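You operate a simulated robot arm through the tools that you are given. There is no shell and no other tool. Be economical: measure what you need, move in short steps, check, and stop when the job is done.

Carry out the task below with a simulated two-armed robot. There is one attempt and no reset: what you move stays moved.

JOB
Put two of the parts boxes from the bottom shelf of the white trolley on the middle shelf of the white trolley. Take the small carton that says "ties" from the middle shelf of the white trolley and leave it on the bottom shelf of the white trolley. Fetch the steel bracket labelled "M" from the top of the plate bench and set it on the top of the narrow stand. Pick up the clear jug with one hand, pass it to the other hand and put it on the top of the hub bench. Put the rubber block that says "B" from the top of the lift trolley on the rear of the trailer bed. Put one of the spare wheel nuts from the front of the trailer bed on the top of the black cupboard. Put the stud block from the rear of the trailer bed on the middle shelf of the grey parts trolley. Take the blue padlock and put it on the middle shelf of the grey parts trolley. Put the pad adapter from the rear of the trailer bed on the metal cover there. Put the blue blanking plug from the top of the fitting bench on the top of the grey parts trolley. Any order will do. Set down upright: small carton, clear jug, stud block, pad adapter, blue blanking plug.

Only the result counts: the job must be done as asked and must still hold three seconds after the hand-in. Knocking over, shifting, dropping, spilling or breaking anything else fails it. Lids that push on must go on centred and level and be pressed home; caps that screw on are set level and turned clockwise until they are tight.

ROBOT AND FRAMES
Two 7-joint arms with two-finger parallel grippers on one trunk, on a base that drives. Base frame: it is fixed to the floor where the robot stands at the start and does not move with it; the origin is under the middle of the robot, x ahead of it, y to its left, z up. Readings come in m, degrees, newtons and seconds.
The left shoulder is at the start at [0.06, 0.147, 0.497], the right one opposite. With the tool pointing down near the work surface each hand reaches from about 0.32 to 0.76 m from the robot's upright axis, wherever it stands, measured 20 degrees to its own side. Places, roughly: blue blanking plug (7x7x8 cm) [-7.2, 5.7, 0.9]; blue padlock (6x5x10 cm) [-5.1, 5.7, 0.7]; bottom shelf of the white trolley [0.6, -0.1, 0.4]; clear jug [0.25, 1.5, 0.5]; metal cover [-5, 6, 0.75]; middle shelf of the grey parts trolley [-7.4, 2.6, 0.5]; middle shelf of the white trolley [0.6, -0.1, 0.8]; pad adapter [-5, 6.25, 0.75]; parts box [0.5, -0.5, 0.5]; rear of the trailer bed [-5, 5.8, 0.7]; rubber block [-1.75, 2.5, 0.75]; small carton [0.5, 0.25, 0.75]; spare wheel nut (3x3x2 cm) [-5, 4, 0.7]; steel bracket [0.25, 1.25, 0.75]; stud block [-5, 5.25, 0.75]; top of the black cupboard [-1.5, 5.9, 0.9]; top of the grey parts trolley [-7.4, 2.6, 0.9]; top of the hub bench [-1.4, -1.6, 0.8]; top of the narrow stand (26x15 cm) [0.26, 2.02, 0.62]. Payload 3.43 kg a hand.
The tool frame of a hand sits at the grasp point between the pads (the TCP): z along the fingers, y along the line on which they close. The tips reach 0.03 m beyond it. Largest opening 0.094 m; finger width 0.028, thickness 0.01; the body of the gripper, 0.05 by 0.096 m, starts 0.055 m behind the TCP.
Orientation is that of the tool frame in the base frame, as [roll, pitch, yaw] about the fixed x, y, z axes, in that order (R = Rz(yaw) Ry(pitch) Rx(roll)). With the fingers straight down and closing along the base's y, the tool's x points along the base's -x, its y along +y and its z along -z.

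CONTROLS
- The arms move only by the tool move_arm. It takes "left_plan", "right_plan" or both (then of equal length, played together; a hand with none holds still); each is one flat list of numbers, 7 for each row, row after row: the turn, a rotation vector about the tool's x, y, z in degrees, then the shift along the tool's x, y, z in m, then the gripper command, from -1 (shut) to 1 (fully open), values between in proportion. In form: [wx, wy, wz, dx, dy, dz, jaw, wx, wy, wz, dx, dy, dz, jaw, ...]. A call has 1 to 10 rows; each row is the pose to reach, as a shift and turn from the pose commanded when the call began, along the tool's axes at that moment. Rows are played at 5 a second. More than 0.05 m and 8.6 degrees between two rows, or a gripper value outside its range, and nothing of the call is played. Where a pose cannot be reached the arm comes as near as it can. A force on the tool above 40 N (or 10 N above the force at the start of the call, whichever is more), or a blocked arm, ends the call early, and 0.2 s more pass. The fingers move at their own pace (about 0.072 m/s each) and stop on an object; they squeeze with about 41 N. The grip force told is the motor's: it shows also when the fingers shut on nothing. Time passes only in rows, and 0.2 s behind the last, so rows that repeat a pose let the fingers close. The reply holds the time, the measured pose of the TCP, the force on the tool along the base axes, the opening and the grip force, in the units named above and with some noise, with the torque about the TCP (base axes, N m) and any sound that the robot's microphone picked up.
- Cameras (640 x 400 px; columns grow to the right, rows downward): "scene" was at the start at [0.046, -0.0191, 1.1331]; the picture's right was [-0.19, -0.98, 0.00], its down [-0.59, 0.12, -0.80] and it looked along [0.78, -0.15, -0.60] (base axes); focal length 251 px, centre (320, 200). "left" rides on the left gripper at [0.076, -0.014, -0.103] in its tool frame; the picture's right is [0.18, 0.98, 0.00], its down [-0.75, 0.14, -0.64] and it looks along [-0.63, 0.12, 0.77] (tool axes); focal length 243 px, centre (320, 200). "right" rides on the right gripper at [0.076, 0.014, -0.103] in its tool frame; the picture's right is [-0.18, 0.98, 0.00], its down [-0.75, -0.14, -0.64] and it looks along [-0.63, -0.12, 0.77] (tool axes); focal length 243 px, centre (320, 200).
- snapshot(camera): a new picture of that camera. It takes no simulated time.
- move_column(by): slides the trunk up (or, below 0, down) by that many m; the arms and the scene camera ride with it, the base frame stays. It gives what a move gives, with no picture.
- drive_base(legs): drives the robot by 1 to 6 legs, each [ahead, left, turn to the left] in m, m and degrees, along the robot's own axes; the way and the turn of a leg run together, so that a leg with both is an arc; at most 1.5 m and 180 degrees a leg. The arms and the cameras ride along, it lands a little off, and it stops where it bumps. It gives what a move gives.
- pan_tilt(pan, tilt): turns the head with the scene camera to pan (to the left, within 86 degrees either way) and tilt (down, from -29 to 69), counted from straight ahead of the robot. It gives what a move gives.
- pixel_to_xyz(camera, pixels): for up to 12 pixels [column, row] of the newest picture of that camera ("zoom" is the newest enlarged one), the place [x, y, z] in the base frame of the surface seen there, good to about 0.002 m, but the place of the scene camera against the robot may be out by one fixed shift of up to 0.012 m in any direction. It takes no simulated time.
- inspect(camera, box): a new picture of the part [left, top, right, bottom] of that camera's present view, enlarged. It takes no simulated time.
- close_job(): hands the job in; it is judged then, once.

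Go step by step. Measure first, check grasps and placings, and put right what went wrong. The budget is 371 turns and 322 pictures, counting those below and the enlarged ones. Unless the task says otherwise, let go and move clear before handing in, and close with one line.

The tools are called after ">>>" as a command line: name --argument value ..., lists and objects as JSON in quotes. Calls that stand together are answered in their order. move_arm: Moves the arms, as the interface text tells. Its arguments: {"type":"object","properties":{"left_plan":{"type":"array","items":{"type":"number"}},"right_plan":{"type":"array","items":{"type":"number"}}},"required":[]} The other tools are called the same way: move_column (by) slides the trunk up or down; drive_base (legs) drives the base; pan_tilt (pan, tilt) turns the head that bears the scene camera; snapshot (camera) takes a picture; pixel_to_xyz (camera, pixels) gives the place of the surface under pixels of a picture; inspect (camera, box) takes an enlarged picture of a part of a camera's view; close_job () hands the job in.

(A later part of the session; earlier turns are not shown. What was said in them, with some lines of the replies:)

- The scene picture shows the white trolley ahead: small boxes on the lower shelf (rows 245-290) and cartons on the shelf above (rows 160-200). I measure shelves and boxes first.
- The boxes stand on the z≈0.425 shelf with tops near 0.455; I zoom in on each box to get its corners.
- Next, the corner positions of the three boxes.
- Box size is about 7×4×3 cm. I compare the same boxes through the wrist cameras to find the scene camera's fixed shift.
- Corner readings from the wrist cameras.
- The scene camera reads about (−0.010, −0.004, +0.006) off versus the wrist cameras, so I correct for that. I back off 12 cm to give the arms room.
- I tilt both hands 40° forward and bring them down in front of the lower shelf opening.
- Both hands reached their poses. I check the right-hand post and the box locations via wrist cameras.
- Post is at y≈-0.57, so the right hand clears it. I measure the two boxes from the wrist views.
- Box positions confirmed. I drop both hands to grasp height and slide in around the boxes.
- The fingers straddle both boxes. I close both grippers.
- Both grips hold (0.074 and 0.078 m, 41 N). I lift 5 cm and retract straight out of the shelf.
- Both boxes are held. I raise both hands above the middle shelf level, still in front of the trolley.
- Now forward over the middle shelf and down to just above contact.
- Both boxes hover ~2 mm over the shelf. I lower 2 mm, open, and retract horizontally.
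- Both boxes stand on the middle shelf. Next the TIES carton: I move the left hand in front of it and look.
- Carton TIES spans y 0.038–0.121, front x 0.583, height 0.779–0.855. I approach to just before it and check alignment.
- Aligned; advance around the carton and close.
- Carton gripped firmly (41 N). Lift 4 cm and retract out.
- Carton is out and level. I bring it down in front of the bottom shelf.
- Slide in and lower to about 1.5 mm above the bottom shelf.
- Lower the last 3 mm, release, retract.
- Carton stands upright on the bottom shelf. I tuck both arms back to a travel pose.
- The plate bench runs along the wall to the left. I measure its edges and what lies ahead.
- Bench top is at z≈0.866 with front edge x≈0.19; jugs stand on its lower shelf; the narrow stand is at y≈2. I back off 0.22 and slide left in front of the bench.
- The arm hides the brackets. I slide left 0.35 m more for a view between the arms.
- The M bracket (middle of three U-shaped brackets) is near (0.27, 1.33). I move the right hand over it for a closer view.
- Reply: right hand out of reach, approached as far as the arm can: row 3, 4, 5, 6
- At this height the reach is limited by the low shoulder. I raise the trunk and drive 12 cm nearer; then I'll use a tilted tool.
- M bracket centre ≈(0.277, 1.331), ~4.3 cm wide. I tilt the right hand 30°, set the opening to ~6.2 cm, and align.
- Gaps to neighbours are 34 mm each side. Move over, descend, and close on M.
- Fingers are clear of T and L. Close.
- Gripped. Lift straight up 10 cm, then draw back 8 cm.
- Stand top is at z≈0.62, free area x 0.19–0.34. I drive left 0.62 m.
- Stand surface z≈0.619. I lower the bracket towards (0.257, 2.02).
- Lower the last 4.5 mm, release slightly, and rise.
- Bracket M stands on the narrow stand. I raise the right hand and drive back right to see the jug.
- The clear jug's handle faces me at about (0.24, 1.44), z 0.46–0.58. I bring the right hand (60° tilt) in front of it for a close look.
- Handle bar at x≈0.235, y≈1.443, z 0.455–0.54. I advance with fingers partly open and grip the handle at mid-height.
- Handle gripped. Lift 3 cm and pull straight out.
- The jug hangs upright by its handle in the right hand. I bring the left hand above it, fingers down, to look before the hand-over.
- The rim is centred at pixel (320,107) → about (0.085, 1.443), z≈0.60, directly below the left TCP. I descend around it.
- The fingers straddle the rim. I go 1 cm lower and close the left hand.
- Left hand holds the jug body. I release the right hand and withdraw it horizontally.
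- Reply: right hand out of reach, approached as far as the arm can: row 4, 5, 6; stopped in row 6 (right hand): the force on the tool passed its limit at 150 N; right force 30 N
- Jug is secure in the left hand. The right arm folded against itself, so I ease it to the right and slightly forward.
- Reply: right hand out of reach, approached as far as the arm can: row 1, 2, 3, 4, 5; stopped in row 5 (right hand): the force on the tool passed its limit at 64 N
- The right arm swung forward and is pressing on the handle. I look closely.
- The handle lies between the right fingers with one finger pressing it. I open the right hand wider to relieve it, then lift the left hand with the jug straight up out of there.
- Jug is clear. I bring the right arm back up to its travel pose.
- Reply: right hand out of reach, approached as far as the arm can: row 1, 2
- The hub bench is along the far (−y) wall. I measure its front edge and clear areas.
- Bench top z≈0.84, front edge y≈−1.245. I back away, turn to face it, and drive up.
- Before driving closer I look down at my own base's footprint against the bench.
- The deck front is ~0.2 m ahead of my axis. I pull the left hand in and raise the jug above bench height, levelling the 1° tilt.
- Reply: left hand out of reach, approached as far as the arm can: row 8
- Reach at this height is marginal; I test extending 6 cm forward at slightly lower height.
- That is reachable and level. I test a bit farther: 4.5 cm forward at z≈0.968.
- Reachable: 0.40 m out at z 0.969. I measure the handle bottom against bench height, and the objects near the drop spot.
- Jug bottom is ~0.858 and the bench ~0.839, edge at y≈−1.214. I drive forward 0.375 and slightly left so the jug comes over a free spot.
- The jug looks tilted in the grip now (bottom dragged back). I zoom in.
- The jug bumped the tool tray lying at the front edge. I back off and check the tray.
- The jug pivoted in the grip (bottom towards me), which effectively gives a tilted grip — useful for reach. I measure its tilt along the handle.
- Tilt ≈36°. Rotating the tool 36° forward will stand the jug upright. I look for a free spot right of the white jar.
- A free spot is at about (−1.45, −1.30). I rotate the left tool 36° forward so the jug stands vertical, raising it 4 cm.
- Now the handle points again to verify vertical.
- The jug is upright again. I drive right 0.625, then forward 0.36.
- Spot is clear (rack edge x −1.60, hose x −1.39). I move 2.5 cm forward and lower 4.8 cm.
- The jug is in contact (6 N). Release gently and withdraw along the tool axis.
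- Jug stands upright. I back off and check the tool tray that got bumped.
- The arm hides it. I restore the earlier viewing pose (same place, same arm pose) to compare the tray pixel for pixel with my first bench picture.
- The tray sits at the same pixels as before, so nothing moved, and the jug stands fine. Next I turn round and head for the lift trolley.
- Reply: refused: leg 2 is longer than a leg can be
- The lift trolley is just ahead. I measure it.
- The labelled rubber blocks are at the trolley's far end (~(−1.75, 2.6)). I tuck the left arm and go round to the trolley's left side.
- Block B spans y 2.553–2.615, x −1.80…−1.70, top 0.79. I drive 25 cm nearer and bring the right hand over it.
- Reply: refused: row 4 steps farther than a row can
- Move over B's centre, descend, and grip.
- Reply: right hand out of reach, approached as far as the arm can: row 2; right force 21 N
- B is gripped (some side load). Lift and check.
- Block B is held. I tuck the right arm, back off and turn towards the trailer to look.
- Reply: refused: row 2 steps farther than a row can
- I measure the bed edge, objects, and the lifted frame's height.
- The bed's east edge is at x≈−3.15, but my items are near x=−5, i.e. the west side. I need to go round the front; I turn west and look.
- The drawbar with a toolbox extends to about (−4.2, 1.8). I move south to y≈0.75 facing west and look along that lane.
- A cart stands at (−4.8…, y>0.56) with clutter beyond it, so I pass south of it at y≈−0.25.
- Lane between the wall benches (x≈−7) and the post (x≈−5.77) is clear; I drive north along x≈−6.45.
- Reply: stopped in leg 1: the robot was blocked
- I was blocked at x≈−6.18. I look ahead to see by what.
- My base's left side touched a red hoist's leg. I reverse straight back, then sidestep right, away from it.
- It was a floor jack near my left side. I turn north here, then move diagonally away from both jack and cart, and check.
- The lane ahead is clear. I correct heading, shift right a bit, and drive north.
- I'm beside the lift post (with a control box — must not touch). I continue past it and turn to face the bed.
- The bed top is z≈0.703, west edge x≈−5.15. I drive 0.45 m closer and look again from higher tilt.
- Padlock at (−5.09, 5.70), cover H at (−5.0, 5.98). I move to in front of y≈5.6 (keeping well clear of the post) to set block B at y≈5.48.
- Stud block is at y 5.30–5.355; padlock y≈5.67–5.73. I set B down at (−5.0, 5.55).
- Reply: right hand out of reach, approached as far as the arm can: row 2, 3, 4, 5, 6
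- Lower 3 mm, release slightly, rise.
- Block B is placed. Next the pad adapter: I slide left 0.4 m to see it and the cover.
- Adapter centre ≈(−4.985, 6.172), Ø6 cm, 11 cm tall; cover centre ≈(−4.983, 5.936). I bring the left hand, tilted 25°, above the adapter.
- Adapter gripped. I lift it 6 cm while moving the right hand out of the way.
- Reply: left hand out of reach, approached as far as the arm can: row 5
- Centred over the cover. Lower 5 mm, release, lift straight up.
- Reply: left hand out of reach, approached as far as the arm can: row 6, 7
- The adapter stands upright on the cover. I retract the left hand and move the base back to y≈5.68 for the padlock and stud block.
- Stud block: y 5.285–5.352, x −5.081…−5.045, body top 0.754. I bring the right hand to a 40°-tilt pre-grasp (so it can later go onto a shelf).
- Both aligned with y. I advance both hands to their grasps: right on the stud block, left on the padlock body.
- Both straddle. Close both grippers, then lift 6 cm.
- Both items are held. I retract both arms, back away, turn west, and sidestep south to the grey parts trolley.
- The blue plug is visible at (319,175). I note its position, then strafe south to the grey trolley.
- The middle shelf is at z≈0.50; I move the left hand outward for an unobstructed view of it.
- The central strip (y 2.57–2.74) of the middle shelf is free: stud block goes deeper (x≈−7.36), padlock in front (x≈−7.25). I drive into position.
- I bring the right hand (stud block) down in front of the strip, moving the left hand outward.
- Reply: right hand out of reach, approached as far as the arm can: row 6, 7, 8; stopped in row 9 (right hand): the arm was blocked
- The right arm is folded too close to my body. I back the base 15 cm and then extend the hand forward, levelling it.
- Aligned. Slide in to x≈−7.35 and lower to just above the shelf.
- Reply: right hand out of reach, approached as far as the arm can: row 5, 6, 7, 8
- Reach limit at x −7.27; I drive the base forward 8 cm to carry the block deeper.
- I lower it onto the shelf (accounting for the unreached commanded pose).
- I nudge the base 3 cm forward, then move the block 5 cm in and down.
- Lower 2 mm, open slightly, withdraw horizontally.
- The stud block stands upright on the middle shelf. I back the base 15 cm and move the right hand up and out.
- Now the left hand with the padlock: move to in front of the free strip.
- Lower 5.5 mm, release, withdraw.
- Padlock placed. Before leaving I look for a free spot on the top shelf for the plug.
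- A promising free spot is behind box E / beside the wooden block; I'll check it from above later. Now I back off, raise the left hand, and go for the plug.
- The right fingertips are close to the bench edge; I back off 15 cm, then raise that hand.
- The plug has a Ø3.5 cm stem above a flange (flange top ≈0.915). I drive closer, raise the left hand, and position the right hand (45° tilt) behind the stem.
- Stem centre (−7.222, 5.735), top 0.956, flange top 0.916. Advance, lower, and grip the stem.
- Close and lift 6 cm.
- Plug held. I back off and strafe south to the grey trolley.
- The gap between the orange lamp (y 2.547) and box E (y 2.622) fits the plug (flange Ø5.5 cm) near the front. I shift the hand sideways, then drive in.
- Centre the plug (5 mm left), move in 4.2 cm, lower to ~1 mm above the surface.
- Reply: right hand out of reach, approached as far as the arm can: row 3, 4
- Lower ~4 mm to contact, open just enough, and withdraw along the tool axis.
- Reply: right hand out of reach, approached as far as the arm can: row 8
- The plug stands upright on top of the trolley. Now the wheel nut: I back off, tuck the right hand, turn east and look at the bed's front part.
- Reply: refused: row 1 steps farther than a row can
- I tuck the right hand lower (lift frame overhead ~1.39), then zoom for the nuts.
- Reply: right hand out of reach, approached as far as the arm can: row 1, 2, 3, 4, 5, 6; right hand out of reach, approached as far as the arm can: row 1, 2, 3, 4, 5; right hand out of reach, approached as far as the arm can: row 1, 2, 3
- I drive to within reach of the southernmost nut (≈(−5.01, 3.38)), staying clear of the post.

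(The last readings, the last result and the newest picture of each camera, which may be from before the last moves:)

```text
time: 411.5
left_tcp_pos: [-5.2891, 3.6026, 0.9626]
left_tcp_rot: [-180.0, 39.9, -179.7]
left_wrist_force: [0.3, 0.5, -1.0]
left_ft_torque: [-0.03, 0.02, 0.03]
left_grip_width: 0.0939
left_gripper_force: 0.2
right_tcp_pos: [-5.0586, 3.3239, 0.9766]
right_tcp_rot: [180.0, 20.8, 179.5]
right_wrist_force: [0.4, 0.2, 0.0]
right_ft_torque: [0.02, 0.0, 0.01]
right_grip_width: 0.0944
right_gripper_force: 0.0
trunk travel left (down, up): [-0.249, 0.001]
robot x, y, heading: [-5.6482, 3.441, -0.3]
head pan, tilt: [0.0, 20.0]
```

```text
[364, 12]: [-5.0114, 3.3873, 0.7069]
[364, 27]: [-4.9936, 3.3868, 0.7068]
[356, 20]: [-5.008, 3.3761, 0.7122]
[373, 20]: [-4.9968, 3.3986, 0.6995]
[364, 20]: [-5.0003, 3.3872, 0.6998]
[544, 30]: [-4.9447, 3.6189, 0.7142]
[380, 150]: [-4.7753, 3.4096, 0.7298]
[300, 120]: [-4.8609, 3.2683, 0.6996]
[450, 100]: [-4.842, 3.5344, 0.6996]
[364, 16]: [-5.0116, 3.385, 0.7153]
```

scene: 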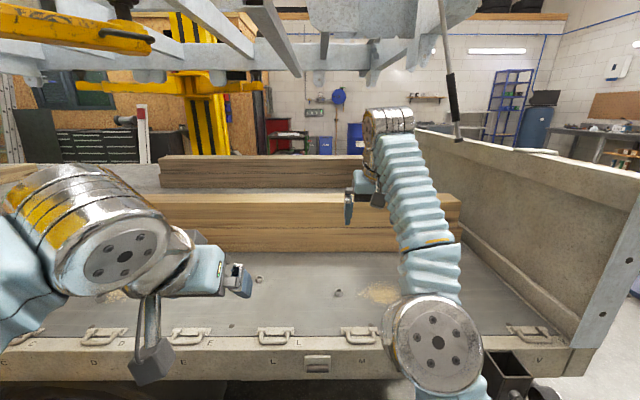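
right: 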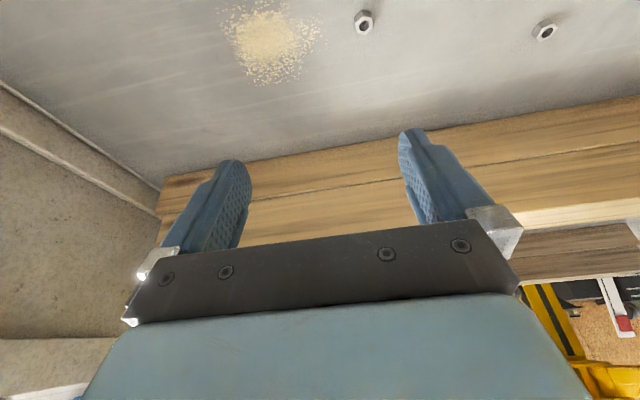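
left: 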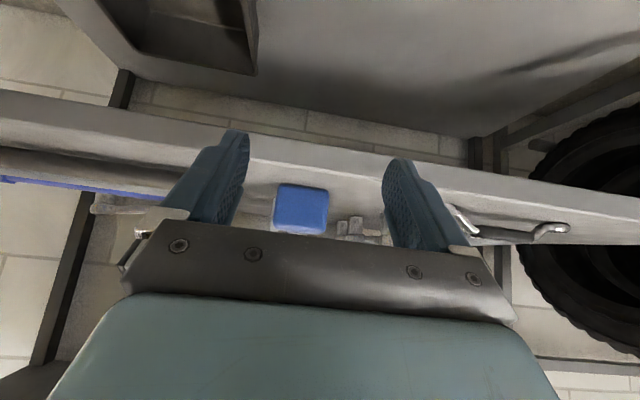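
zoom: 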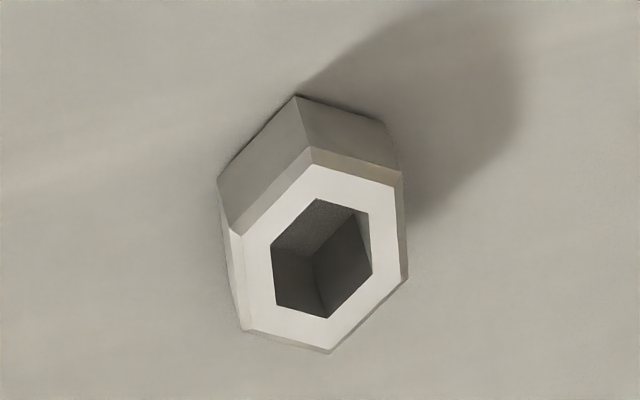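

The nut is at ≈(−5.000, 3.387), with flats facing ±y. I align over it and descend to ~7 cm above the bed.

>>> move_arm --right_plan '[0, 0, 0, -0.0226, 0.0317, 0.0086, 0.6, 0, 0, 0, -0.0453, 0.0634, 0.0172, 0.3, 0, 0, 0, -0.0302, 0.0634, 0.0569, 0.3, 0, 0, 0, -0.0151, 0.0634, 0.0967, 0.3, 0, 0, 0, 0, 0.0634, 0.1364, 0.3, 0, 0, 0, 0.0151, 0.0634, 0.1762, 0.3]'

>>> snapshot --camera "right"

```text
time: 412.9
left_tcp_pos: [-5.2884, 3.6017, 0.9636]
left_tcp_rot: [180.0, 39.9, -179.7]
left_wrist_force: [-0.1, 0.2, 0.1]
left_ft_torque: [0.03, -0.02, 0.0]
left_grip_width: 0.0939
left_gripper_force: 0.0
right_tcp_pos: [-5.0086, 3.3882, 0.8067]
right_tcp_rot: [-179.9, 20.9, 179.4]
right_wrist_force: [0.3, 0.8, -0.3]
right_ft_torque: [-0.01, 0.0, -0.04]
right_grip_width: 0.0611
right_gripper_force: 0.0
right hand out of reach, approached as far as the arm can: row 1, 2, 3
trunk travel left (down, up): [-0.249, 0.001]
robot x, y, heading: [-5.6452, 3.4431, -0.3]
head pan, tilt: [0.0, 20.0]
```

```text
113 pictures are left
```

right: 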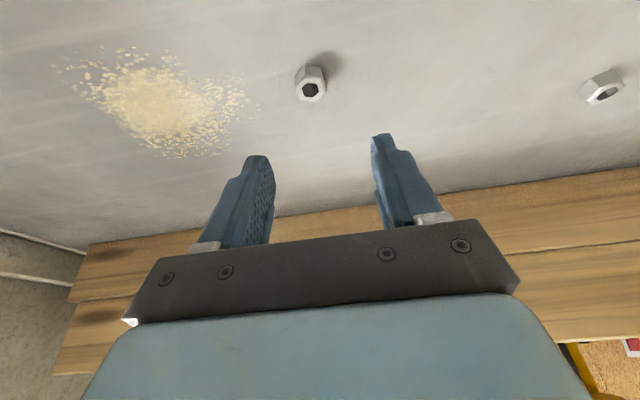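

>>> pixel_to_xyz --camera "right" --pixels '[[311, 99], [298, 88], [325, 86], [311, 72], [303, 80], [320, 80]]'

```text
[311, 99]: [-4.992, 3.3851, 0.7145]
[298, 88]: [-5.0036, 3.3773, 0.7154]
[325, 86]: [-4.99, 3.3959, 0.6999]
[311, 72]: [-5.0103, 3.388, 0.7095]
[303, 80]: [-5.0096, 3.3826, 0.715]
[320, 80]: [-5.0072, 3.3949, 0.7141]
```

Centred. Descend and close on the nut.

>>> move_arm --right_plan '[0, 0, 0, 0.0086, 0, 0.0227, 0.3, 0, 0, 0, 0.0172, 0, 0.0453, 0.3, 0, 0, 0, 0.0258, 0, 0.068, 0.3, 0, 0, 0, 0.0258, 0, 0.068, -0.6, 0, 0, 0, 0.0258, 0, 0.068, -1, 0, 0, 0, 0.0258, 0, 0.068, -1]'

>>> snapshot --camera "right"

```text
time: 414.3
left_tcp_pos: [-5.2883, 3.6025, 0.9641]
left_tcp_rot: [180.0, 40.0, -179.7]
left_wrist_force: [0.5, 0.4, -0.4]
left_ft_torque: [0.02, 0.0, -0.04]
left_grip_width: 0.094
left_gripper_force: 0.0
right_tcp_pos: [-5.009, 3.3885, 0.7351]
right_tcp_rot: [-180.0, 20.9, 179.4]
right_wrist_force: [-0.4, 0.0, 0.1]
right_ft_torque: [0.0, -0.01, 0.0]
right_grip_width: 0.0217
right_gripper_force: 41.4
trunk travel left (down, up): [-0.249, 0.001]
robot x, y, heading: [-5.6476, 3.4424, -0.2]
head pan, tilt: [0.0, 20.0]
```

```text
112 pictures are left
```

right: 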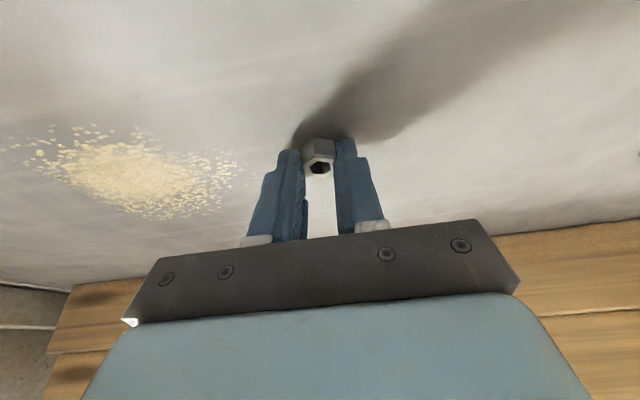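

Nut gripped. Lift and pull back.

>>> move_arm --right_plan '[0, 0, 0, -0.0143, 0, -0.0374, -1, 0, 0, 0, -0.0285, 0, -0.0747, -1, 0, 0, 0, 0, 0, -0.105, -1, 0, 0, 0, 0.03, 0, -0.135, -1, 0, 0, 0, 0.06, 0, -0.165, -1, 0, 0, 0, 0.0866, 0, -0.1936, -1]'

>>> snapshot --camera "right"

```text
time: 415.7
left_tcp_pos: [-5.2885, 3.6024, 0.963]
left_tcp_rot: [-180.0, 39.8, -179.6]
left_wrist_force: [0.5, -0.1, -0.5]
left_ft_torque: [0.02, 0.01, 0.0]
left_grip_width: 0.0941
left_gripper_force: 0.0
right_tcp_pos: [-5.159, 3.3863, 0.8831]
right_tcp_rot: [-179.8, 21.0, 179.5]
right_wrist_force: [0.5, 0.8, -0.3]
right_ft_torque: [-0.02, 0.01, 0.03]
right_grip_width: 0.0214
right_gripper_force: 41.5
trunk travel left (down, up): [-0.249, 0.001]
robot x, y, heading: [-5.6469, 3.4439, -0.2]
head pan, tilt: [0.0, 20.0]
```

```text
111 pictures are left
```

right: 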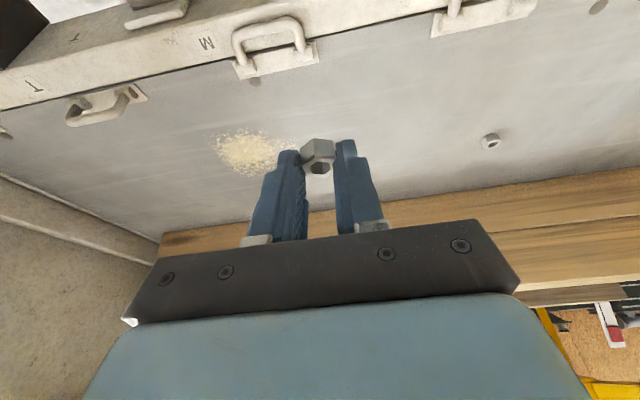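

Nut secured. I back out and go north along the lane to see whether I can pass behind the trailer.

>>> drive_base --legs '[[-0.75, 0, 0], [0, 0, 90], [1.5, 0, 0], [1.4, 0, 0]]'

>>> pan_tilt --pan -55 --tilt 12

>>> snapshot --camera "scene"

```text
time: 437.3
left_tcp_pos: [-6.6479, 6.7055, 0.9632]
left_tcp_rot: [180.0, 39.9, -87.4]
left_wrist_force: [-0.9, -0.8, 0.4]
left_ft_torque: [-0.01, 0.02, 0.04]
left_grip_width: 0.0939
left_gripper_force: 0.0
right_tcp_pos: [-6.4378, 6.8424, 0.8836]
right_tcp_rot: [180.0, 20.8, -88.1]
right_wrist_force: [-0.5, -0.3, -1.2]
right_ft_torque: [0.0, -0.02, -0.01]
right_grip_width: 0.0196
right_gripper_force: 40.8
trunk travel left (down, up): [-0.249, 0.001]
robot x, y, heading: [-6.4759, 6.3562, 92.0]
head pan, tilt: [0.0, 20.0]
```

```text
time: 438.5
left_tcp_pos: [-6.6469, 6.705, 0.9634]
left_tcp_rot: [-179.9, 39.9, -87.3]
left_wrist_force: [0.8, 0.4, -0.5]
left_ft_torque: [0.03, 0.0, 0.0]
left_grip_width: 0.094
left_gripper_force: 0.0
right_tcp_pos: [-6.4384, 6.8417, 0.8843]
right_tcp_rot: [180.0, 20.9, -88.0]
right_wrist_force: [0.6, 0.3, -0.5]
right_ft_torque: [0.04, -0.02, -0.01]
right_grip_width: 0.0193
right_gripper_force: 41.3
trunk travel left (down, up): [-0.249, 0.001]
robot x, y, heading: [-6.4742, 6.3579, 92.3]
head pan, tilt: [-55.0, 12.0]
```

```text
110 pictures are left
```

scene: 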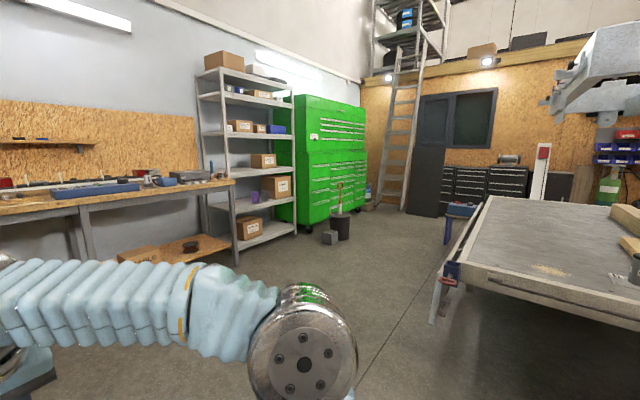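

There is an open passage behind the trailer. I measure it and check the nut.

>>> pixel_to_xyz --camera "scene" --pixels '[[440, 320], [487, 200], [460, 212], [343, 238], [330, 240], [425, 215], [385, 210], [400, 290], [510, 195], [450, 180], [447, 245], [370, 208]]'

>>> snapshot --camera "right"

>>> inspect --camera "scene" --box '[320, 120, 640, 320]'

```text
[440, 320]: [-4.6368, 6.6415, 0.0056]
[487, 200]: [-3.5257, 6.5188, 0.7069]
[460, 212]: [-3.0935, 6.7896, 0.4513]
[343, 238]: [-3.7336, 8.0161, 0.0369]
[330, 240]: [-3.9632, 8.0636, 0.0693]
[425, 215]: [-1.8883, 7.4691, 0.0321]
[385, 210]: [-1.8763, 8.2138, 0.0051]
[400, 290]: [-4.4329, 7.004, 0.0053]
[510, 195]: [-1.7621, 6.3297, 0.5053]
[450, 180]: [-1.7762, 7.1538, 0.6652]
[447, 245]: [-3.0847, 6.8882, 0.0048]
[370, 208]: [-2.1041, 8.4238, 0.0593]
```

```text
109 pictures are left
```

right: 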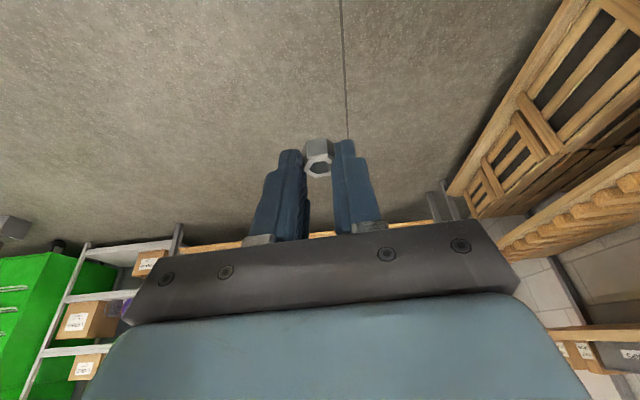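

```text
2.00 times, centred on (480, 220) of scene
```

zoom: 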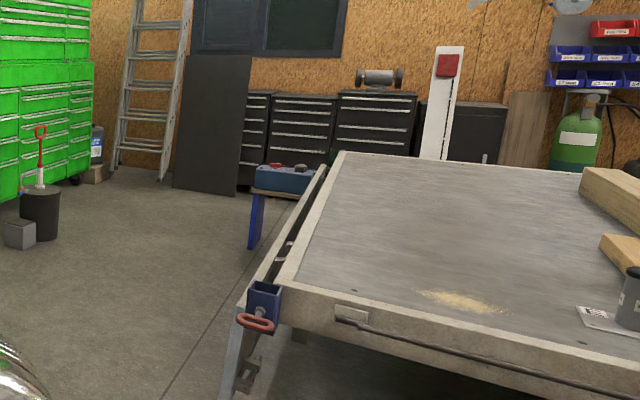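

>>> pixel_to_xyz --camera "scene" --pixels '[[237, 262], [120, 200], [230, 182], [296, 230], [280, 235], [60, 215], [243, 240]]'

```text
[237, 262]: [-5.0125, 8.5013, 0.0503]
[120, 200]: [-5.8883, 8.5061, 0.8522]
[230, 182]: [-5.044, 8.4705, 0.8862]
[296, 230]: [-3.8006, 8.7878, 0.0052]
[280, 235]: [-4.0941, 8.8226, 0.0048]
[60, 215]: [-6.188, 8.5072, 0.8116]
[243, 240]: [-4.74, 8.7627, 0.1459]
```

Corridor along y≈7.35 is clear. I drive behind the trailer to the east side.

>>> drive_base --legs '[[1.0, 0, 0], [0, 0, -92], [1.4, 0, 0], [1.4, 0, 0], [1.15, 0, 0]]'

>>> pan_tilt --pan -35 --tilt 20

>>> snapshot --camera "scene"

```text
time: 466.3
left_tcp_pos: [-2.1987, 7.4043, 0.9634]
left_tcp_rot: [-179.9, 39.8, 178.6]
left_wrist_force: [0.0, -0.8, 0.1]
left_ft_torque: [0.04, 0.02, 0.02]
left_grip_width: 0.094
left_gripper_force: 0.0
right_tcp_pos: [-2.075, 7.1863, 0.8848]
right_tcp_rot: [-180.0, 20.9, 177.9]
right_wrist_force: [0.8, 0.4, -0.7]
right_ft_torque: [0.04, -0.02, 0.0]
right_grip_width: 0.0194
right_gripper_force: 40.7
trunk travel left (down, up): [-0.249, 0.001]
robot x, y, heading: [-2.5601, 7.2545, -2.0]
head pan, tilt: [-55.0, 12.0]
```

```text
time: 467.2
left_tcp_pos: [-2.199, 7.4045, 0.9634]
left_tcp_rot: [-179.9, 40.0, 178.7]
left_wrist_force: [-0.2, -0.4, -0.6]
left_ft_torque: [-0.03, 0.0, 0.0]
left_grip_width: 0.0939
left_gripper_force: 0.0
right_tcp_pos: [-2.0754, 7.1865, 0.8834]
right_tcp_rot: [179.9, 20.9, 177.9]
right_wrist_force: [0.7, 0.4, -0.9]
right_ft_torque: [-0.03, -0.03, 0.0]
right_grip_width: 0.0196
right_gripper_force: 41.0
trunk travel left (down, up): [-0.249, 0.001]
robot x, y, heading: [-2.5594, 7.2587, -2.0]
head pan, tilt: [-35.0, 20.0]
```

```text
107 pictures are left
```

scene: 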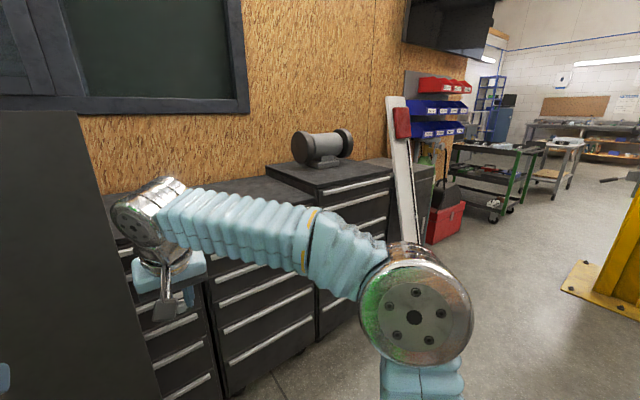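

>>> pixel_to_xyz --camera "scene" --pixels '[[408, 230], [400, 130], [420, 170], [445, 220], [585, 285], [330, 185], [435, 160], [500, 210]]'

>>> drive_base --legs '[[0, -1.2, 2]]'

>>> pan_tilt --pan -10 --tilt 25

>>> snapshot --camera "scene"

```text
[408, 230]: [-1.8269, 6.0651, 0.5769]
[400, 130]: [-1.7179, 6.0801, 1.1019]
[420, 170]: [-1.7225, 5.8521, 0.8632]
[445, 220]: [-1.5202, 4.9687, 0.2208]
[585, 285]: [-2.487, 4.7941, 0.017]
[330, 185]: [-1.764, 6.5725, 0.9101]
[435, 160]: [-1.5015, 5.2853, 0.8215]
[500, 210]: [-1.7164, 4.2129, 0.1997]
```

```text
time: 469.1
left_tcp_pos: [-2.1838, 7.262, 0.964]
left_tcp_rot: [180.0, 40.0, 174.5]
left_wrist_force: [-1.2, -0.6, 1.0]
left_ft_torque: [0.0, 0.02, -0.03]
left_grip_width: 0.0941
left_gripper_force: 0.0
right_tcp_pos: [-2.0764, 7.0355, 0.884]
right_tcp_rot: [179.9, 20.9, 173.8]
right_wrist_force: [0.7, 0.5, -0.1]
right_ft_torque: [0.0, 0.03, 0.04]
right_grip_width: 0.0196
right_gripper_force: 41.6
trunk travel left (down, up): [-0.249, 0.001]
robot x, y, heading: [-2.5527, 7.1387, -6.0]
head pan, tilt: [-35.0, 20.0]
stopped in leg 1: the robot was blocked; the commanded pose is now the measured one
```

```text
time: 470.0
left_tcp_pos: [-2.1825, 7.2634, 0.9644]
left_tcp_rot: [180.0, 39.9, 174.6]
left_wrist_force: [0.5, -0.1, 0.1]
left_ft_torque: [-0.02, -0.01, -0.01]
left_grip_width: 0.0939
left_gripper_force: 0.0
right_tcp_pos: [-2.0762, 7.0358, 0.8845]
right_tcp_rot: [-180.0, 20.9, 173.9]
right_wrist_force: [-0.6, -0.5, -1.1]
right_ft_torque: [0.05, 0.0, 0.0]
right_grip_width: 0.0198
right_gripper_force: 41.1
trunk travel left (down, up): [-0.249, 0.001]
robot x, y, heading: [-2.5563, 7.1375, -6.1]
head pan, tilt: [-10.0, 25.0]
```

```text
106 pictures are left
```

scene: 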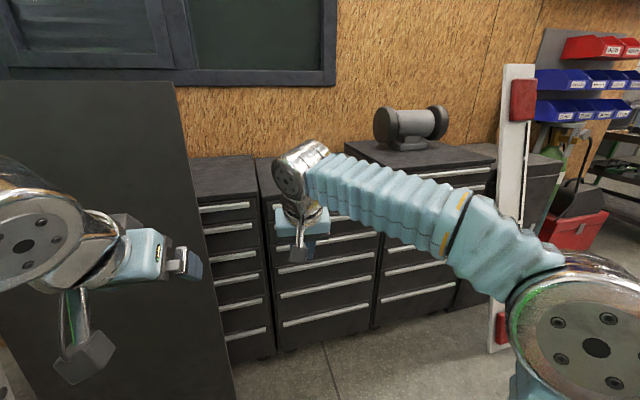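

Blocked again — probably by the sawhorse at my right rear. I step back left and look.

>>> drive_base --legs '[[0, 0.1, 0]]'

>>> pan_tilt --pan -86 --tilt 45

>>> snapshot --camera "scene"

```text
time: 471.2
left_tcp_pos: [-2.1741, 7.3628, 0.9633]
left_tcp_rot: [-180.0, 40.0, 174.6]
left_wrist_force: [0.9, -0.1, -0.1]
left_ft_torque: [0.0, -0.01, 0.02]
left_grip_width: 0.0939
left_gripper_force: 0.1
right_tcp_pos: [-2.0654, 7.1354, 0.8845]
right_tcp_rot: [-179.9, 20.9, 173.8]
right_wrist_force: [-0.4, -0.3, -0.5]
right_ft_torque: [0.02, 0.0, 0.01]
right_grip_width: 0.0191
right_gripper_force: 40.9
trunk travel left (down, up): [-0.249, 0.001]
robot x, y, heading: [-2.5445, 7.2417, -5.7]
head pan, tilt: [-10.0, 25.0]
```

```text
time: 472.6
left_tcp_pos: [-2.1728, 7.3626, 0.964]
left_tcp_rot: [-179.9, 40.0, 174.6]
left_wrist_force: [-0.5, -0.2, -0.3]
left_ft_torque: [0.0, 0.02, -0.02]
left_grip_width: 0.0938
left_gripper_force: 0.1
right_tcp_pos: [-2.0666, 7.1357, 0.8833]
right_tcp_rot: [-180.0, 21.0, 174.0]
right_wrist_force: [-0.8, 0.0, 0.3]
right_ft_torque: [0.01, 0.02, -0.04]
right_grip_width: 0.0194
right_gripper_force: 40.8
trunk travel left (down, up): [-0.249, 0.001]
robot x, y, heading: [-2.5448, 7.2404, -5.8]
head pan, tilt: [-85.9, 45.0]
```

```text
105 pictures are left
```

scene: 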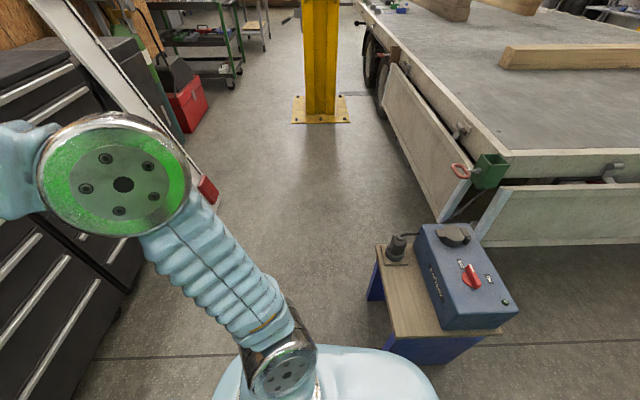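

>>> pixel_to_xyz --camera "scene" --pixels '[[378, 248], [390, 335], [500, 332], [415, 226], [470, 226], [518, 312], [440, 325], [370, 295], [470, 350], [396, 250], [400, 350]]'

>>> inspect --camera "scene" --box '[340, 200, 560, 380]'

```text
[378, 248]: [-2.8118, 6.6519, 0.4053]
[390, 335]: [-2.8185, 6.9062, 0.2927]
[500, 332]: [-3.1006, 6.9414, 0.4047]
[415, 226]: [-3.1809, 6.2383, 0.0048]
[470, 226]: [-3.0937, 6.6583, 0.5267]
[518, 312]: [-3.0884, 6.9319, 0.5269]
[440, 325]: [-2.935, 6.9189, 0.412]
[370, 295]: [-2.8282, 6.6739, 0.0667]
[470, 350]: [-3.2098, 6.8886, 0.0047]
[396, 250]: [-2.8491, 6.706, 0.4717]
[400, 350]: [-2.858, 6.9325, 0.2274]
```

```text
2.22 times, centred on (450, 290) of scene
```

zoom: 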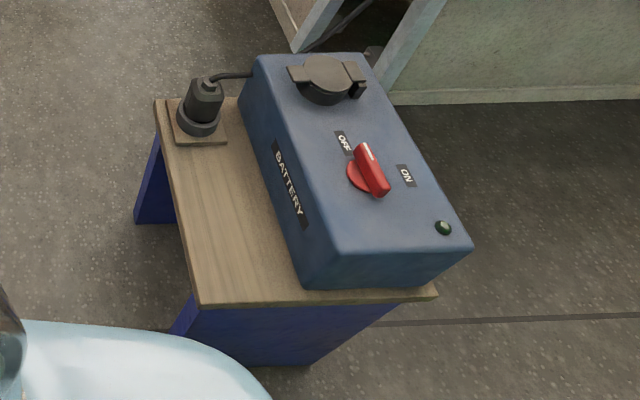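

The stand looks square and undisturbed. I retract the right hand, move forward 0.2 m to clear the stand, then go south.

>>> move_arm --right_plan '[0, 0, 0, 0.029, 0, -0.036, -1, 0, 0, 0, 0.058, 0, -0.072, -1, 0, 0, 0, 0.0871, 0, -0.1082, -1]'

>>> drive_base --legs '[[0.2, 0, 6], [0, -0.6, 0]]'

>>> pan_tilt --pan -25 --tilt 25

>>> snapshot --camera "scene"

```text
time: 473.4
left_tcp_pos: [-2.173, 7.362, 0.9644]
left_tcp_rot: [180.0, 40.0, 174.7]
left_wrist_force: [1.0, 0.5, -0.1]
left_ft_torque: [-0.03, 0.0, 0.01]
left_grip_width: 0.094
left_gripper_force: 0.1
right_tcp_pos: [-2.1854, 7.1474, 0.9556]
right_tcp_rot: [180.0, 20.9, 173.8]
right_wrist_force: [0.2, -0.1, 0.2]
right_ft_torque: [0.02, 0.01, 0.01]
right_grip_width: 0.0195
right_gripper_force: 41.2
trunk travel left (down, up): [-0.249, 0.001]
robot x, y, heading: [-2.5431, 7.2405, -5.8]
head pan, tilt: [-85.9, 45.0]
```

```text
time: 478.0
left_tcp_pos: [-1.9859, 6.804, 0.9637]
left_tcp_rot: [-180.0, 39.9, 179.7]
left_wrist_force: [0.7, 0.8, -0.4]
left_ft_torque: [-0.03, -0.02, -0.01]
left_grip_width: 0.094
left_gripper_force: 0.1
right_tcp_pos: [-1.9794, 6.5893, 0.955]
right_tcp_rot: [-180.0, 20.9, 179.1]
right_wrist_force: [0.6, 0.4, 0.3]
right_ft_torque: [0.0, -0.01, 0.01]
right_grip_width: 0.0196
right_gripper_force: 41.6
trunk travel left (down, up): [-0.249, 0.001]
robot x, y, heading: [-2.3449, 6.6481, -0.9]
head pan, tilt: [-85.9, 45.0]
```

```text
time: 479.3
left_tcp_pos: [-1.987, 6.8034, 0.9644]
left_tcp_rot: [180.0, 40.0, 179.8]
left_wrist_force: [-0.5, 0.4, 0.1]
left_ft_torque: [0.01, 0.01, 0.01]
left_grip_width: 0.094
left_gripper_force: 0.0
right_tcp_pos: [-1.9795, 6.5885, 0.9559]
right_tcp_rot: [180.0, 20.9, 179.0]
right_wrist_force: [0.4, 0.4, -0.3]
right_ft_torque: [-0.01, -0.01, -0.01]
right_grip_width: 0.0196
right_gripper_force: 41.0
trunk travel left (down, up): [-0.249, 0.001]
robot x, y, heading: [-2.3403, 6.646, -0.8]
head pan, tilt: [-25.0, 25.0]
```

```text
103 pictures are left
```

scene: 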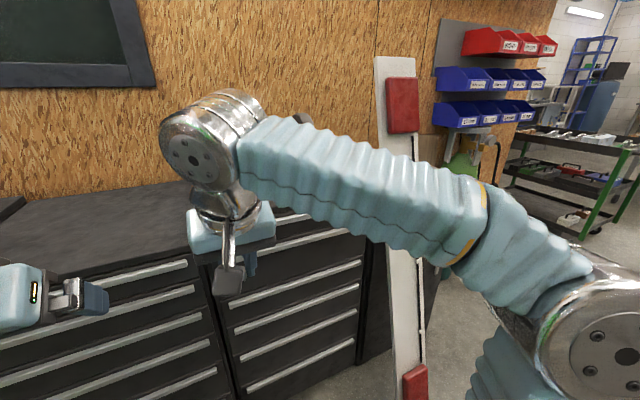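

>>> pixel_to_xyz --camera "scene" --pixels '[[415, 388], [405, 300], [400, 100], [385, 100], [422, 160], [470, 165], [430, 260], [380, 300]]'

>>> inspect --camera "scene" --box '[360, 40, 560, 300]'

```text
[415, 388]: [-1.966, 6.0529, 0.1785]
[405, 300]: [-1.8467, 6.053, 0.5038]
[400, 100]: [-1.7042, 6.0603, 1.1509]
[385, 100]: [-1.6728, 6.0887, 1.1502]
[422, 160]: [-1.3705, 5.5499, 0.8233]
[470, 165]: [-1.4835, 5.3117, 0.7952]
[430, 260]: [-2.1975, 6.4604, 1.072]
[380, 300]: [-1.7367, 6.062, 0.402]
```

```text
1.54 times, centred on (460, 170) of scene
```

zoom: 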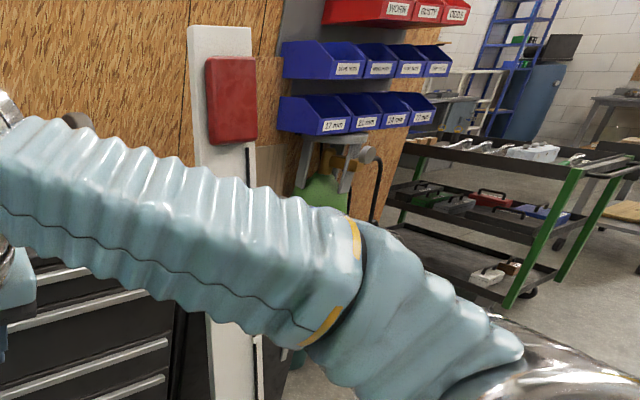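

A white plank leans out at y≈6.05 (floor x≈−2.0). I step south a little, back up 0.25, then pass it.

>>> drive_base --legs '[[0, -0.25, 0.8], [-0.25, 0, 0]]'

>>> pan_tilt --pan -60 --tilt 40

>>> snapshot --camera "scene"

```text
time: 482.5
left_tcp_pos: [-2.2366, 6.5624, 0.9641]
left_tcp_rot: [180.0, 40.1, -179.6]
left_wrist_force: [0.7, -0.5, 0.4]
left_ft_torque: [0.0, -0.05, -0.02]
left_grip_width: 0.0939
left_gripper_force: 0.0
right_tcp_pos: [-2.2256, 6.3487, 0.9533]
right_tcp_rot: [179.9, 20.9, 179.7]
right_wrist_force: [-0.6, 0.1, 1.0]
right_ft_torque: [-0.01, 0.0, 0.01]
right_grip_width: 0.0195
right_gripper_force: 40.5
trunk travel left (down, up): [-0.249, 0.001]
robot x, y, heading: [-2.5913, 6.4028, -0.0]
head pan, tilt: [-25.0, 25.0]
```

```text
time: 483.5
left_tcp_pos: [-2.2365, 6.5627, 0.9626]
left_tcp_rot: [-180.0, 40.0, -179.5]
left_wrist_force: [-0.1, -0.2, -1.0]
left_ft_torque: [-0.03, -0.04, 0.03]
left_grip_width: 0.0938
left_gripper_force: 0.1
right_tcp_pos: [-2.2258, 6.3497, 0.954]
right_tcp_rot: [179.9, 21.0, 179.7]
right_wrist_force: [-1.2, 0.1, -0.5]
right_ft_torque: [0.0, 0.03, 0.01]
right_grip_width: 0.0194
right_gripper_force: 41.2
trunk travel left (down, up): [-0.249, 0.001]
robot x, y, heading: [-2.5905, 6.405, -0.1]
head pan, tilt: [-60.0, 40.0]
```

```text
101 pictures are left
```

scene: 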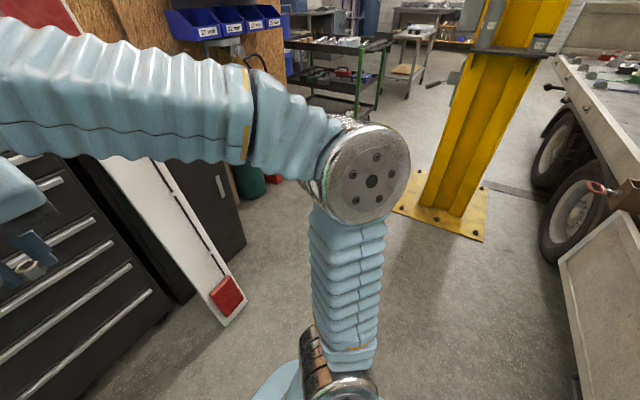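

>>> drive_base --legs '[[0, -0.55, 0]]'

>>> pan_tilt --pan 0 --tilt 22

>>> snapshot --camera "scene"

```text
time: 486.6
left_tcp_pos: [-2.2364, 6.0129, 0.9641]
left_tcp_rot: [180.0, 40.0, -179.6]
left_wrist_force: [-0.6, 0.5, 0.1]
left_ft_torque: [0.0, -0.01, -0.02]
left_grip_width: 0.0943
left_gripper_force: 0.0
right_tcp_pos: [-2.2285, 5.7977, 0.9543]
right_tcp_rot: [-179.9, 20.9, 179.6]
right_wrist_force: [-1.3, 0.7, -0.6]
right_ft_torque: [0.03, -0.02, -0.04]
right_grip_width: 0.0196
right_gripper_force: 40.7
trunk travel left (down, up): [-0.249, 0.001]
robot x, y, heading: [-2.5946, 5.8518, -0.1]
head pan, tilt: [-60.0, 40.0]
```

```text
time: 487.9
left_tcp_pos: [-2.237, 6.0125, 0.9633]
left_tcp_rot: [-180.0, 40.0, -179.6]
left_wrist_force: [-0.5, -0.6, 0.1]
left_ft_torque: [-0.01, -0.02, -0.02]
left_grip_width: 0.0938
left_gripper_force: 0.0
right_tcp_pos: [-2.227, 5.7975, 0.9547]
right_tcp_rot: [179.9, 20.9, 179.6]
right_wrist_force: [-0.2, 0.2, 0.2]
right_ft_torque: [-0.01, 0.01, 0.0]
right_grip_width: 0.0194
right_gripper_force: 40.7
trunk travel left (down, up): [-0.249, 0.001]
robot x, y, heading: [-2.595, 5.8537, -0.4]
head pan, tilt: [0.0, 22.0]
```

```text
100 pictures are left
```

scene: 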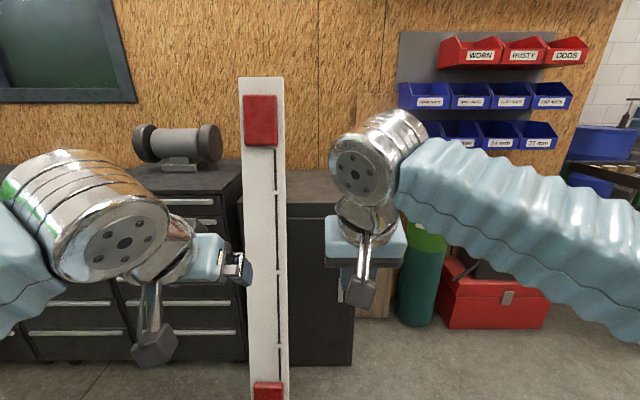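

>>> pixel_to_xyz --camera "scene" --pixels '[[310, 190], [300, 175], [320, 180], [305, 203], [340, 250], [310, 198], [282, 100], [280, 200], [415, 270], [350, 300], [290, 185]]'

>>> inspect --camera "scene" --box '[230, 140, 390, 240]'

```text
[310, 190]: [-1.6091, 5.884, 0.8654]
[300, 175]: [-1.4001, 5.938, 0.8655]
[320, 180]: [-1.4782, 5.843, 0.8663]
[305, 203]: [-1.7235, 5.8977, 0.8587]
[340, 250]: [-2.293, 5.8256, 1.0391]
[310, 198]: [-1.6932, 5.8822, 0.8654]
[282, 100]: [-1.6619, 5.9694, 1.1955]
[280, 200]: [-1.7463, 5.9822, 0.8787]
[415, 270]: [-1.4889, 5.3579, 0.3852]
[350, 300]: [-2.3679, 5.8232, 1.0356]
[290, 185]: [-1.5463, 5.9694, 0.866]
```

```text
4.00 times, centred on (310, 190) of scene
```

zoom: 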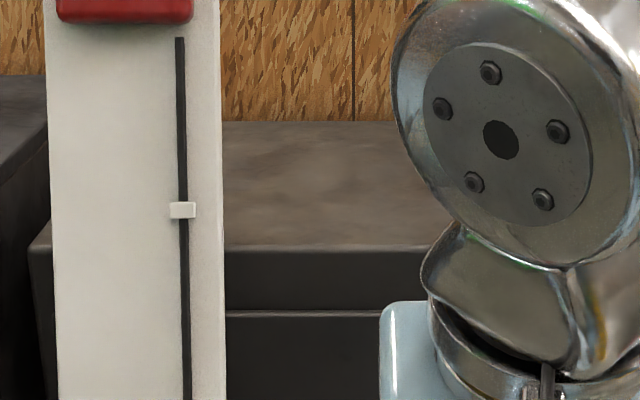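

Cupboard top ≈0.860, front x≈−1.714, y≈5.75–6.1. I shift right and drive in on the south side of the plank.

>>> drive_base --legs '[[0, -0.19, 0], [0.4, 0, 0]]'

>>> snapshot --camera "right"

>>> snapshot --camera "scene"

```text
time: 491.6
left_tcp_pos: [-1.8272, 5.8206, 0.9629]
left_tcp_rot: [-180.0, 40.0, -179.5]
left_wrist_force: [-0.5, -0.1, 0.2]
left_ft_torque: [0.03, 0.01, 0.0]
left_grip_width: 0.0937
left_gripper_force: 0.0
right_tcp_pos: [-1.8168, 5.607, 0.9534]
right_tcp_rot: [180.0, 20.9, 179.8]
right_wrist_force: [-1.2, -0.1, -0.2]
right_ft_torque: [-0.02, -0.03, -0.01]
right_grip_width: 0.0197
right_gripper_force: 40.8
trunk travel left (down, up): [-0.249, 0.001]
robot x, y, heading: [-2.1847, 5.6622, 0.0]
head pan, tilt: [0.0, 22.0]
```

```text
98 pictures are left
```

right: 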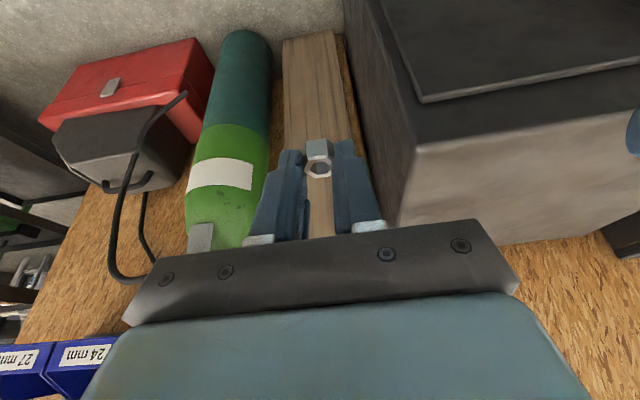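

```text
97 pictures are left
```

scene: 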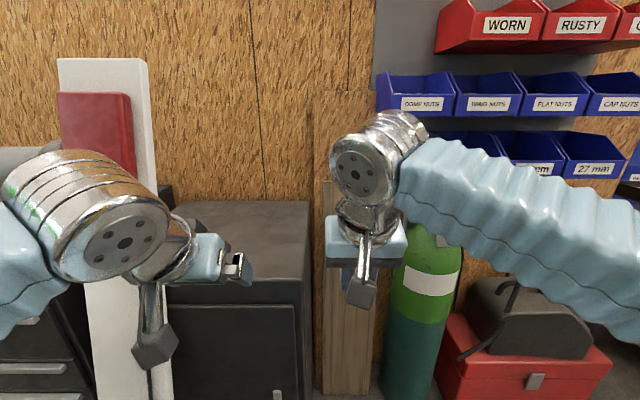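

>>> pixel_to_xyz --camera "scene" --pixels '[[300, 275], [305, 210], [250, 240], [260, 285], [200, 290], [150, 250], [285, 260]]'

>>> pixel_to_xyz --camera "right" --pixels '[[420, 145], [500, 150], [440, 180], [430, 110], [400, 215], [600, 130]]'

>>> move_arm --left_plan '[0, 0, 0, 0.025, 0.02, -0.021, 1, 0, 0, 0, 0.05, 0.04, -0.042, 1, 0, 0, 0, 0.0766, 0.06, -0.0643, 1]'

```text
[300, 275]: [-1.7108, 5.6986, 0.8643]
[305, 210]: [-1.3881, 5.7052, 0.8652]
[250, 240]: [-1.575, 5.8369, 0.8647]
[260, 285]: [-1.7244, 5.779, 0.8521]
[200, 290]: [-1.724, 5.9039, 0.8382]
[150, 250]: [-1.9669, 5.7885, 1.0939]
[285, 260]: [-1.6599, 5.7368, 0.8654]
```

```text
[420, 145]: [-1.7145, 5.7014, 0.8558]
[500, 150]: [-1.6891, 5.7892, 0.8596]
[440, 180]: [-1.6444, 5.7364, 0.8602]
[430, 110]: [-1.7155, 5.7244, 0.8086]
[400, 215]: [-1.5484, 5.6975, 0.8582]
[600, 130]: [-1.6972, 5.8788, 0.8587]
```

```text
time: 492.4
left_tcp_pos: [-1.9281, 5.8811, 0.9651]
left_tcp_rot: [180.0, 40.0, -179.5]
left_wrist_force: [0.7, -0.6, -0.8]
left_ft_torque: [0.0, 0.01, 0.01]
left_grip_width: 0.0939
left_gripper_force: 0.0
right_tcp_pos: [-1.8189, 5.6069, 0.9547]
right_tcp_rot: [180.0, 20.8, 179.6]
right_wrist_force: [-0.8, 0.3, -0.2]
right_ft_torque: [0.01, 0.03, 0.02]
right_grip_width: 0.0192
right_gripper_force: 41.2
trunk travel left (down, up): [-0.249, 0.001]
robot x, y, heading: [-2.1865, 5.6667, 0.2]
head pan, tilt: [0.0, 22.0]
```

Cupboard surface z≈0.860, south edge y 5.70. I bring the nut over (−1.645, 5.78) at low height.

>>> move_arm --right_plan '[0, 0, 0, 0.0027, 0.0432, 0.007, -1, 0, 0, 0, 0.0054, 0.0865, 0.014, -1, 0, 0, 0, 0.008, 0.1298, 0.021, -1, 0, 0, 0, 0.0107, 0.173, 0.028, -1, 0, 0, 0, -0.0276, 0.173, 0.0426, -1, 0, 0, 0, -0.066, 0.173, 0.0571, -1, 0, 0, 0, -0.1043, 0.173, 0.0717, -1, 0, 0, 0, -0.1426, 0.173, 0.0862, -1, 0, 0, 0, -0.1355, 0.173, 0.1049, -1]'

>>> snapshot --camera "right"

>>> snapshot --camera "scene"

```text
time: 494.4
left_tcp_pos: [-1.9286, 5.8809, 0.9639]
left_tcp_rot: [-179.9, 40.0, -179.4]
left_wrist_force: [-0.1, -0.6, -0.9]
left_ft_torque: [0.0, 0.02, -0.01]
left_grip_width: 0.0937
left_gripper_force: 0.0
right_tcp_pos: [-1.6537, 5.7805, 0.9021]
right_tcp_rot: [-179.9, 20.8, 179.9]
right_wrist_force: [0.0, 0.2, -0.7]
right_ft_torque: [-0.03, 0.01, -0.01]
right_grip_width: 0.0197
right_gripper_force: 41.0
trunk travel left (down, up): [-0.249, 0.001]
robot x, y, heading: [-2.1831, 5.6608, -0.1]
head pan, tilt: [0.0, 22.0]
```

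```text
96 pictures are left
```

right: 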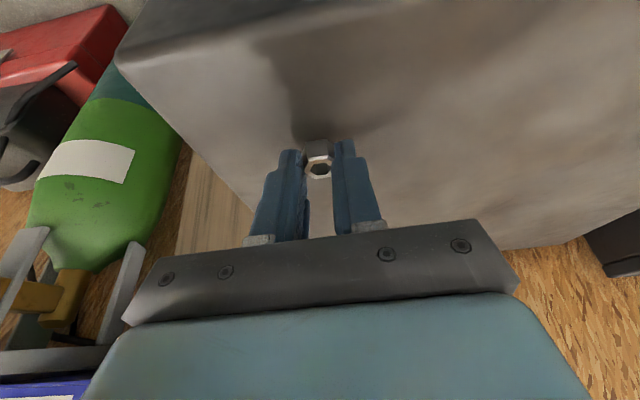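

```text
95 pictures are left
```

scene: 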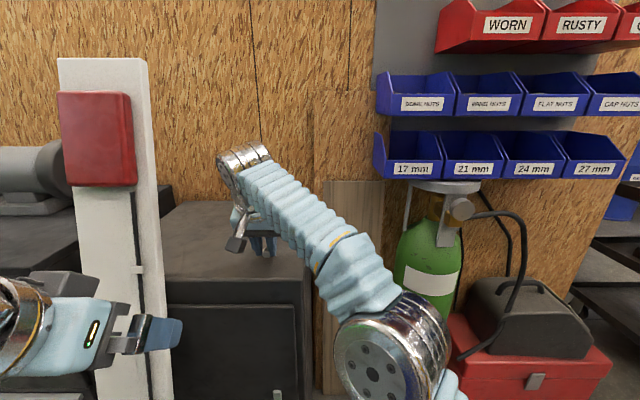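

Lower 6 mm, release, and rise.

>>> move_arm --right_plan '[0, 0, 0, 0.0011, 0, 0.0028, -1, 0, 0, 0, 0.0021, 0, 0.0056, -1, 0, 0, 0, 0.0021, 0, 0.0056, -0.2, 0, 0, 0, 0.0021, 0, 0.0056, -0.1, 0, 0, 0, 0.0021, 0, -0.015, -0.1, 0, 0, 0, 0.0121, 0, -0.045, 0, 0, 0, 0, 0.0421, 0, -0.07, 0, 0, 0, 0, 0.0821, 0, -0.095, 0]'

>>> snapshot --camera "right"

```text
time: 496.2
left_tcp_pos: [-1.9278, 5.8799, 0.965]
left_tcp_rot: [180.0, 40.0, -179.5]
left_wrist_force: [-0.1, 0.4, -0.3]
left_ft_torque: [0.01, 0.02, 0.04]
left_grip_width: 0.0942
left_gripper_force: 0.0
right_tcp_pos: [-1.7626, 5.7808, 0.9635]
right_tcp_rot: [-179.9, 20.9, 179.8]
right_wrist_force: [0.8, -0.3, -0.3]
right_ft_torque: [-0.01, 0.01, 0.02]
right_grip_width: 0.047
right_gripper_force: 0.0
trunk travel left (down, up): [-0.249, 0.001]
robot x, y, heading: [-2.1844, 5.6636, -0.0]
head pan, tilt: [0.0, 22.0]
```

```text
94 pictures are left
```

right: 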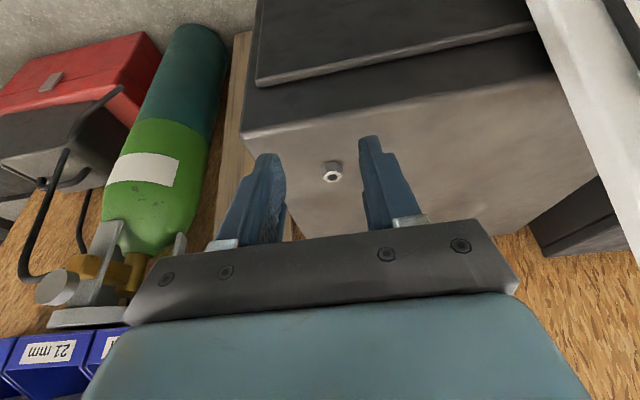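

The nut lies flat on the black cupboard. I back away clear of it.

>>> drive_base --legs '[[-0.25, 0, 0]]'

>>> snapshot --camera "scene"

```text
time: 498.1
left_tcp_pos: [-2.1782, 5.8814, 0.9649]
left_tcp_rot: [180.0, 40.0, -179.3]
left_wrist_force: [-0.2, -0.4, 0.5]
left_ft_torque: [0.0, -0.01, -0.01]
left_grip_width: 0.0939
left_gripper_force: 0.1
right_tcp_pos: [-2.0134, 5.7812, 0.9634]
right_tcp_rot: [180.0, 20.8, 179.8]
right_wrist_force: [0.2, 0.5, -0.1]
right_ft_torque: [0.03, 0.01, 0.03]
right_grip_width: 0.047
right_gripper_force: 0.1
trunk travel left (down, up): [-0.249, 0.001]
robot x, y, heading: [-2.4328, 5.6633, 0.0]
head pan, tilt: [0.0, 22.0]
```

```text
93 pictures are left
```

scene: 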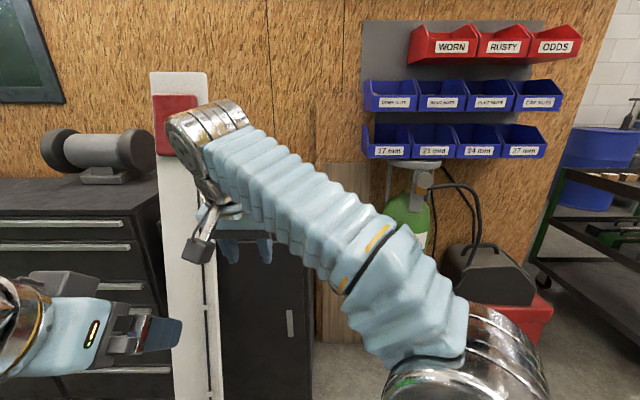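

All ten parts of the job are done as asked, both hands are empty and the robot is clear, so I hand it in.

>>> close_job

```text
The job is handed in.
```

All ten items are in place and the job is handed in, but I bumped three things on the way. The jug touched a tool tray on the hub bench, which shows no sign of having moved. My base touched a floor jack, and I couldn't check whether it moved. It also appears to have touched the battery stand behind the trailer, which looks undisturbed.
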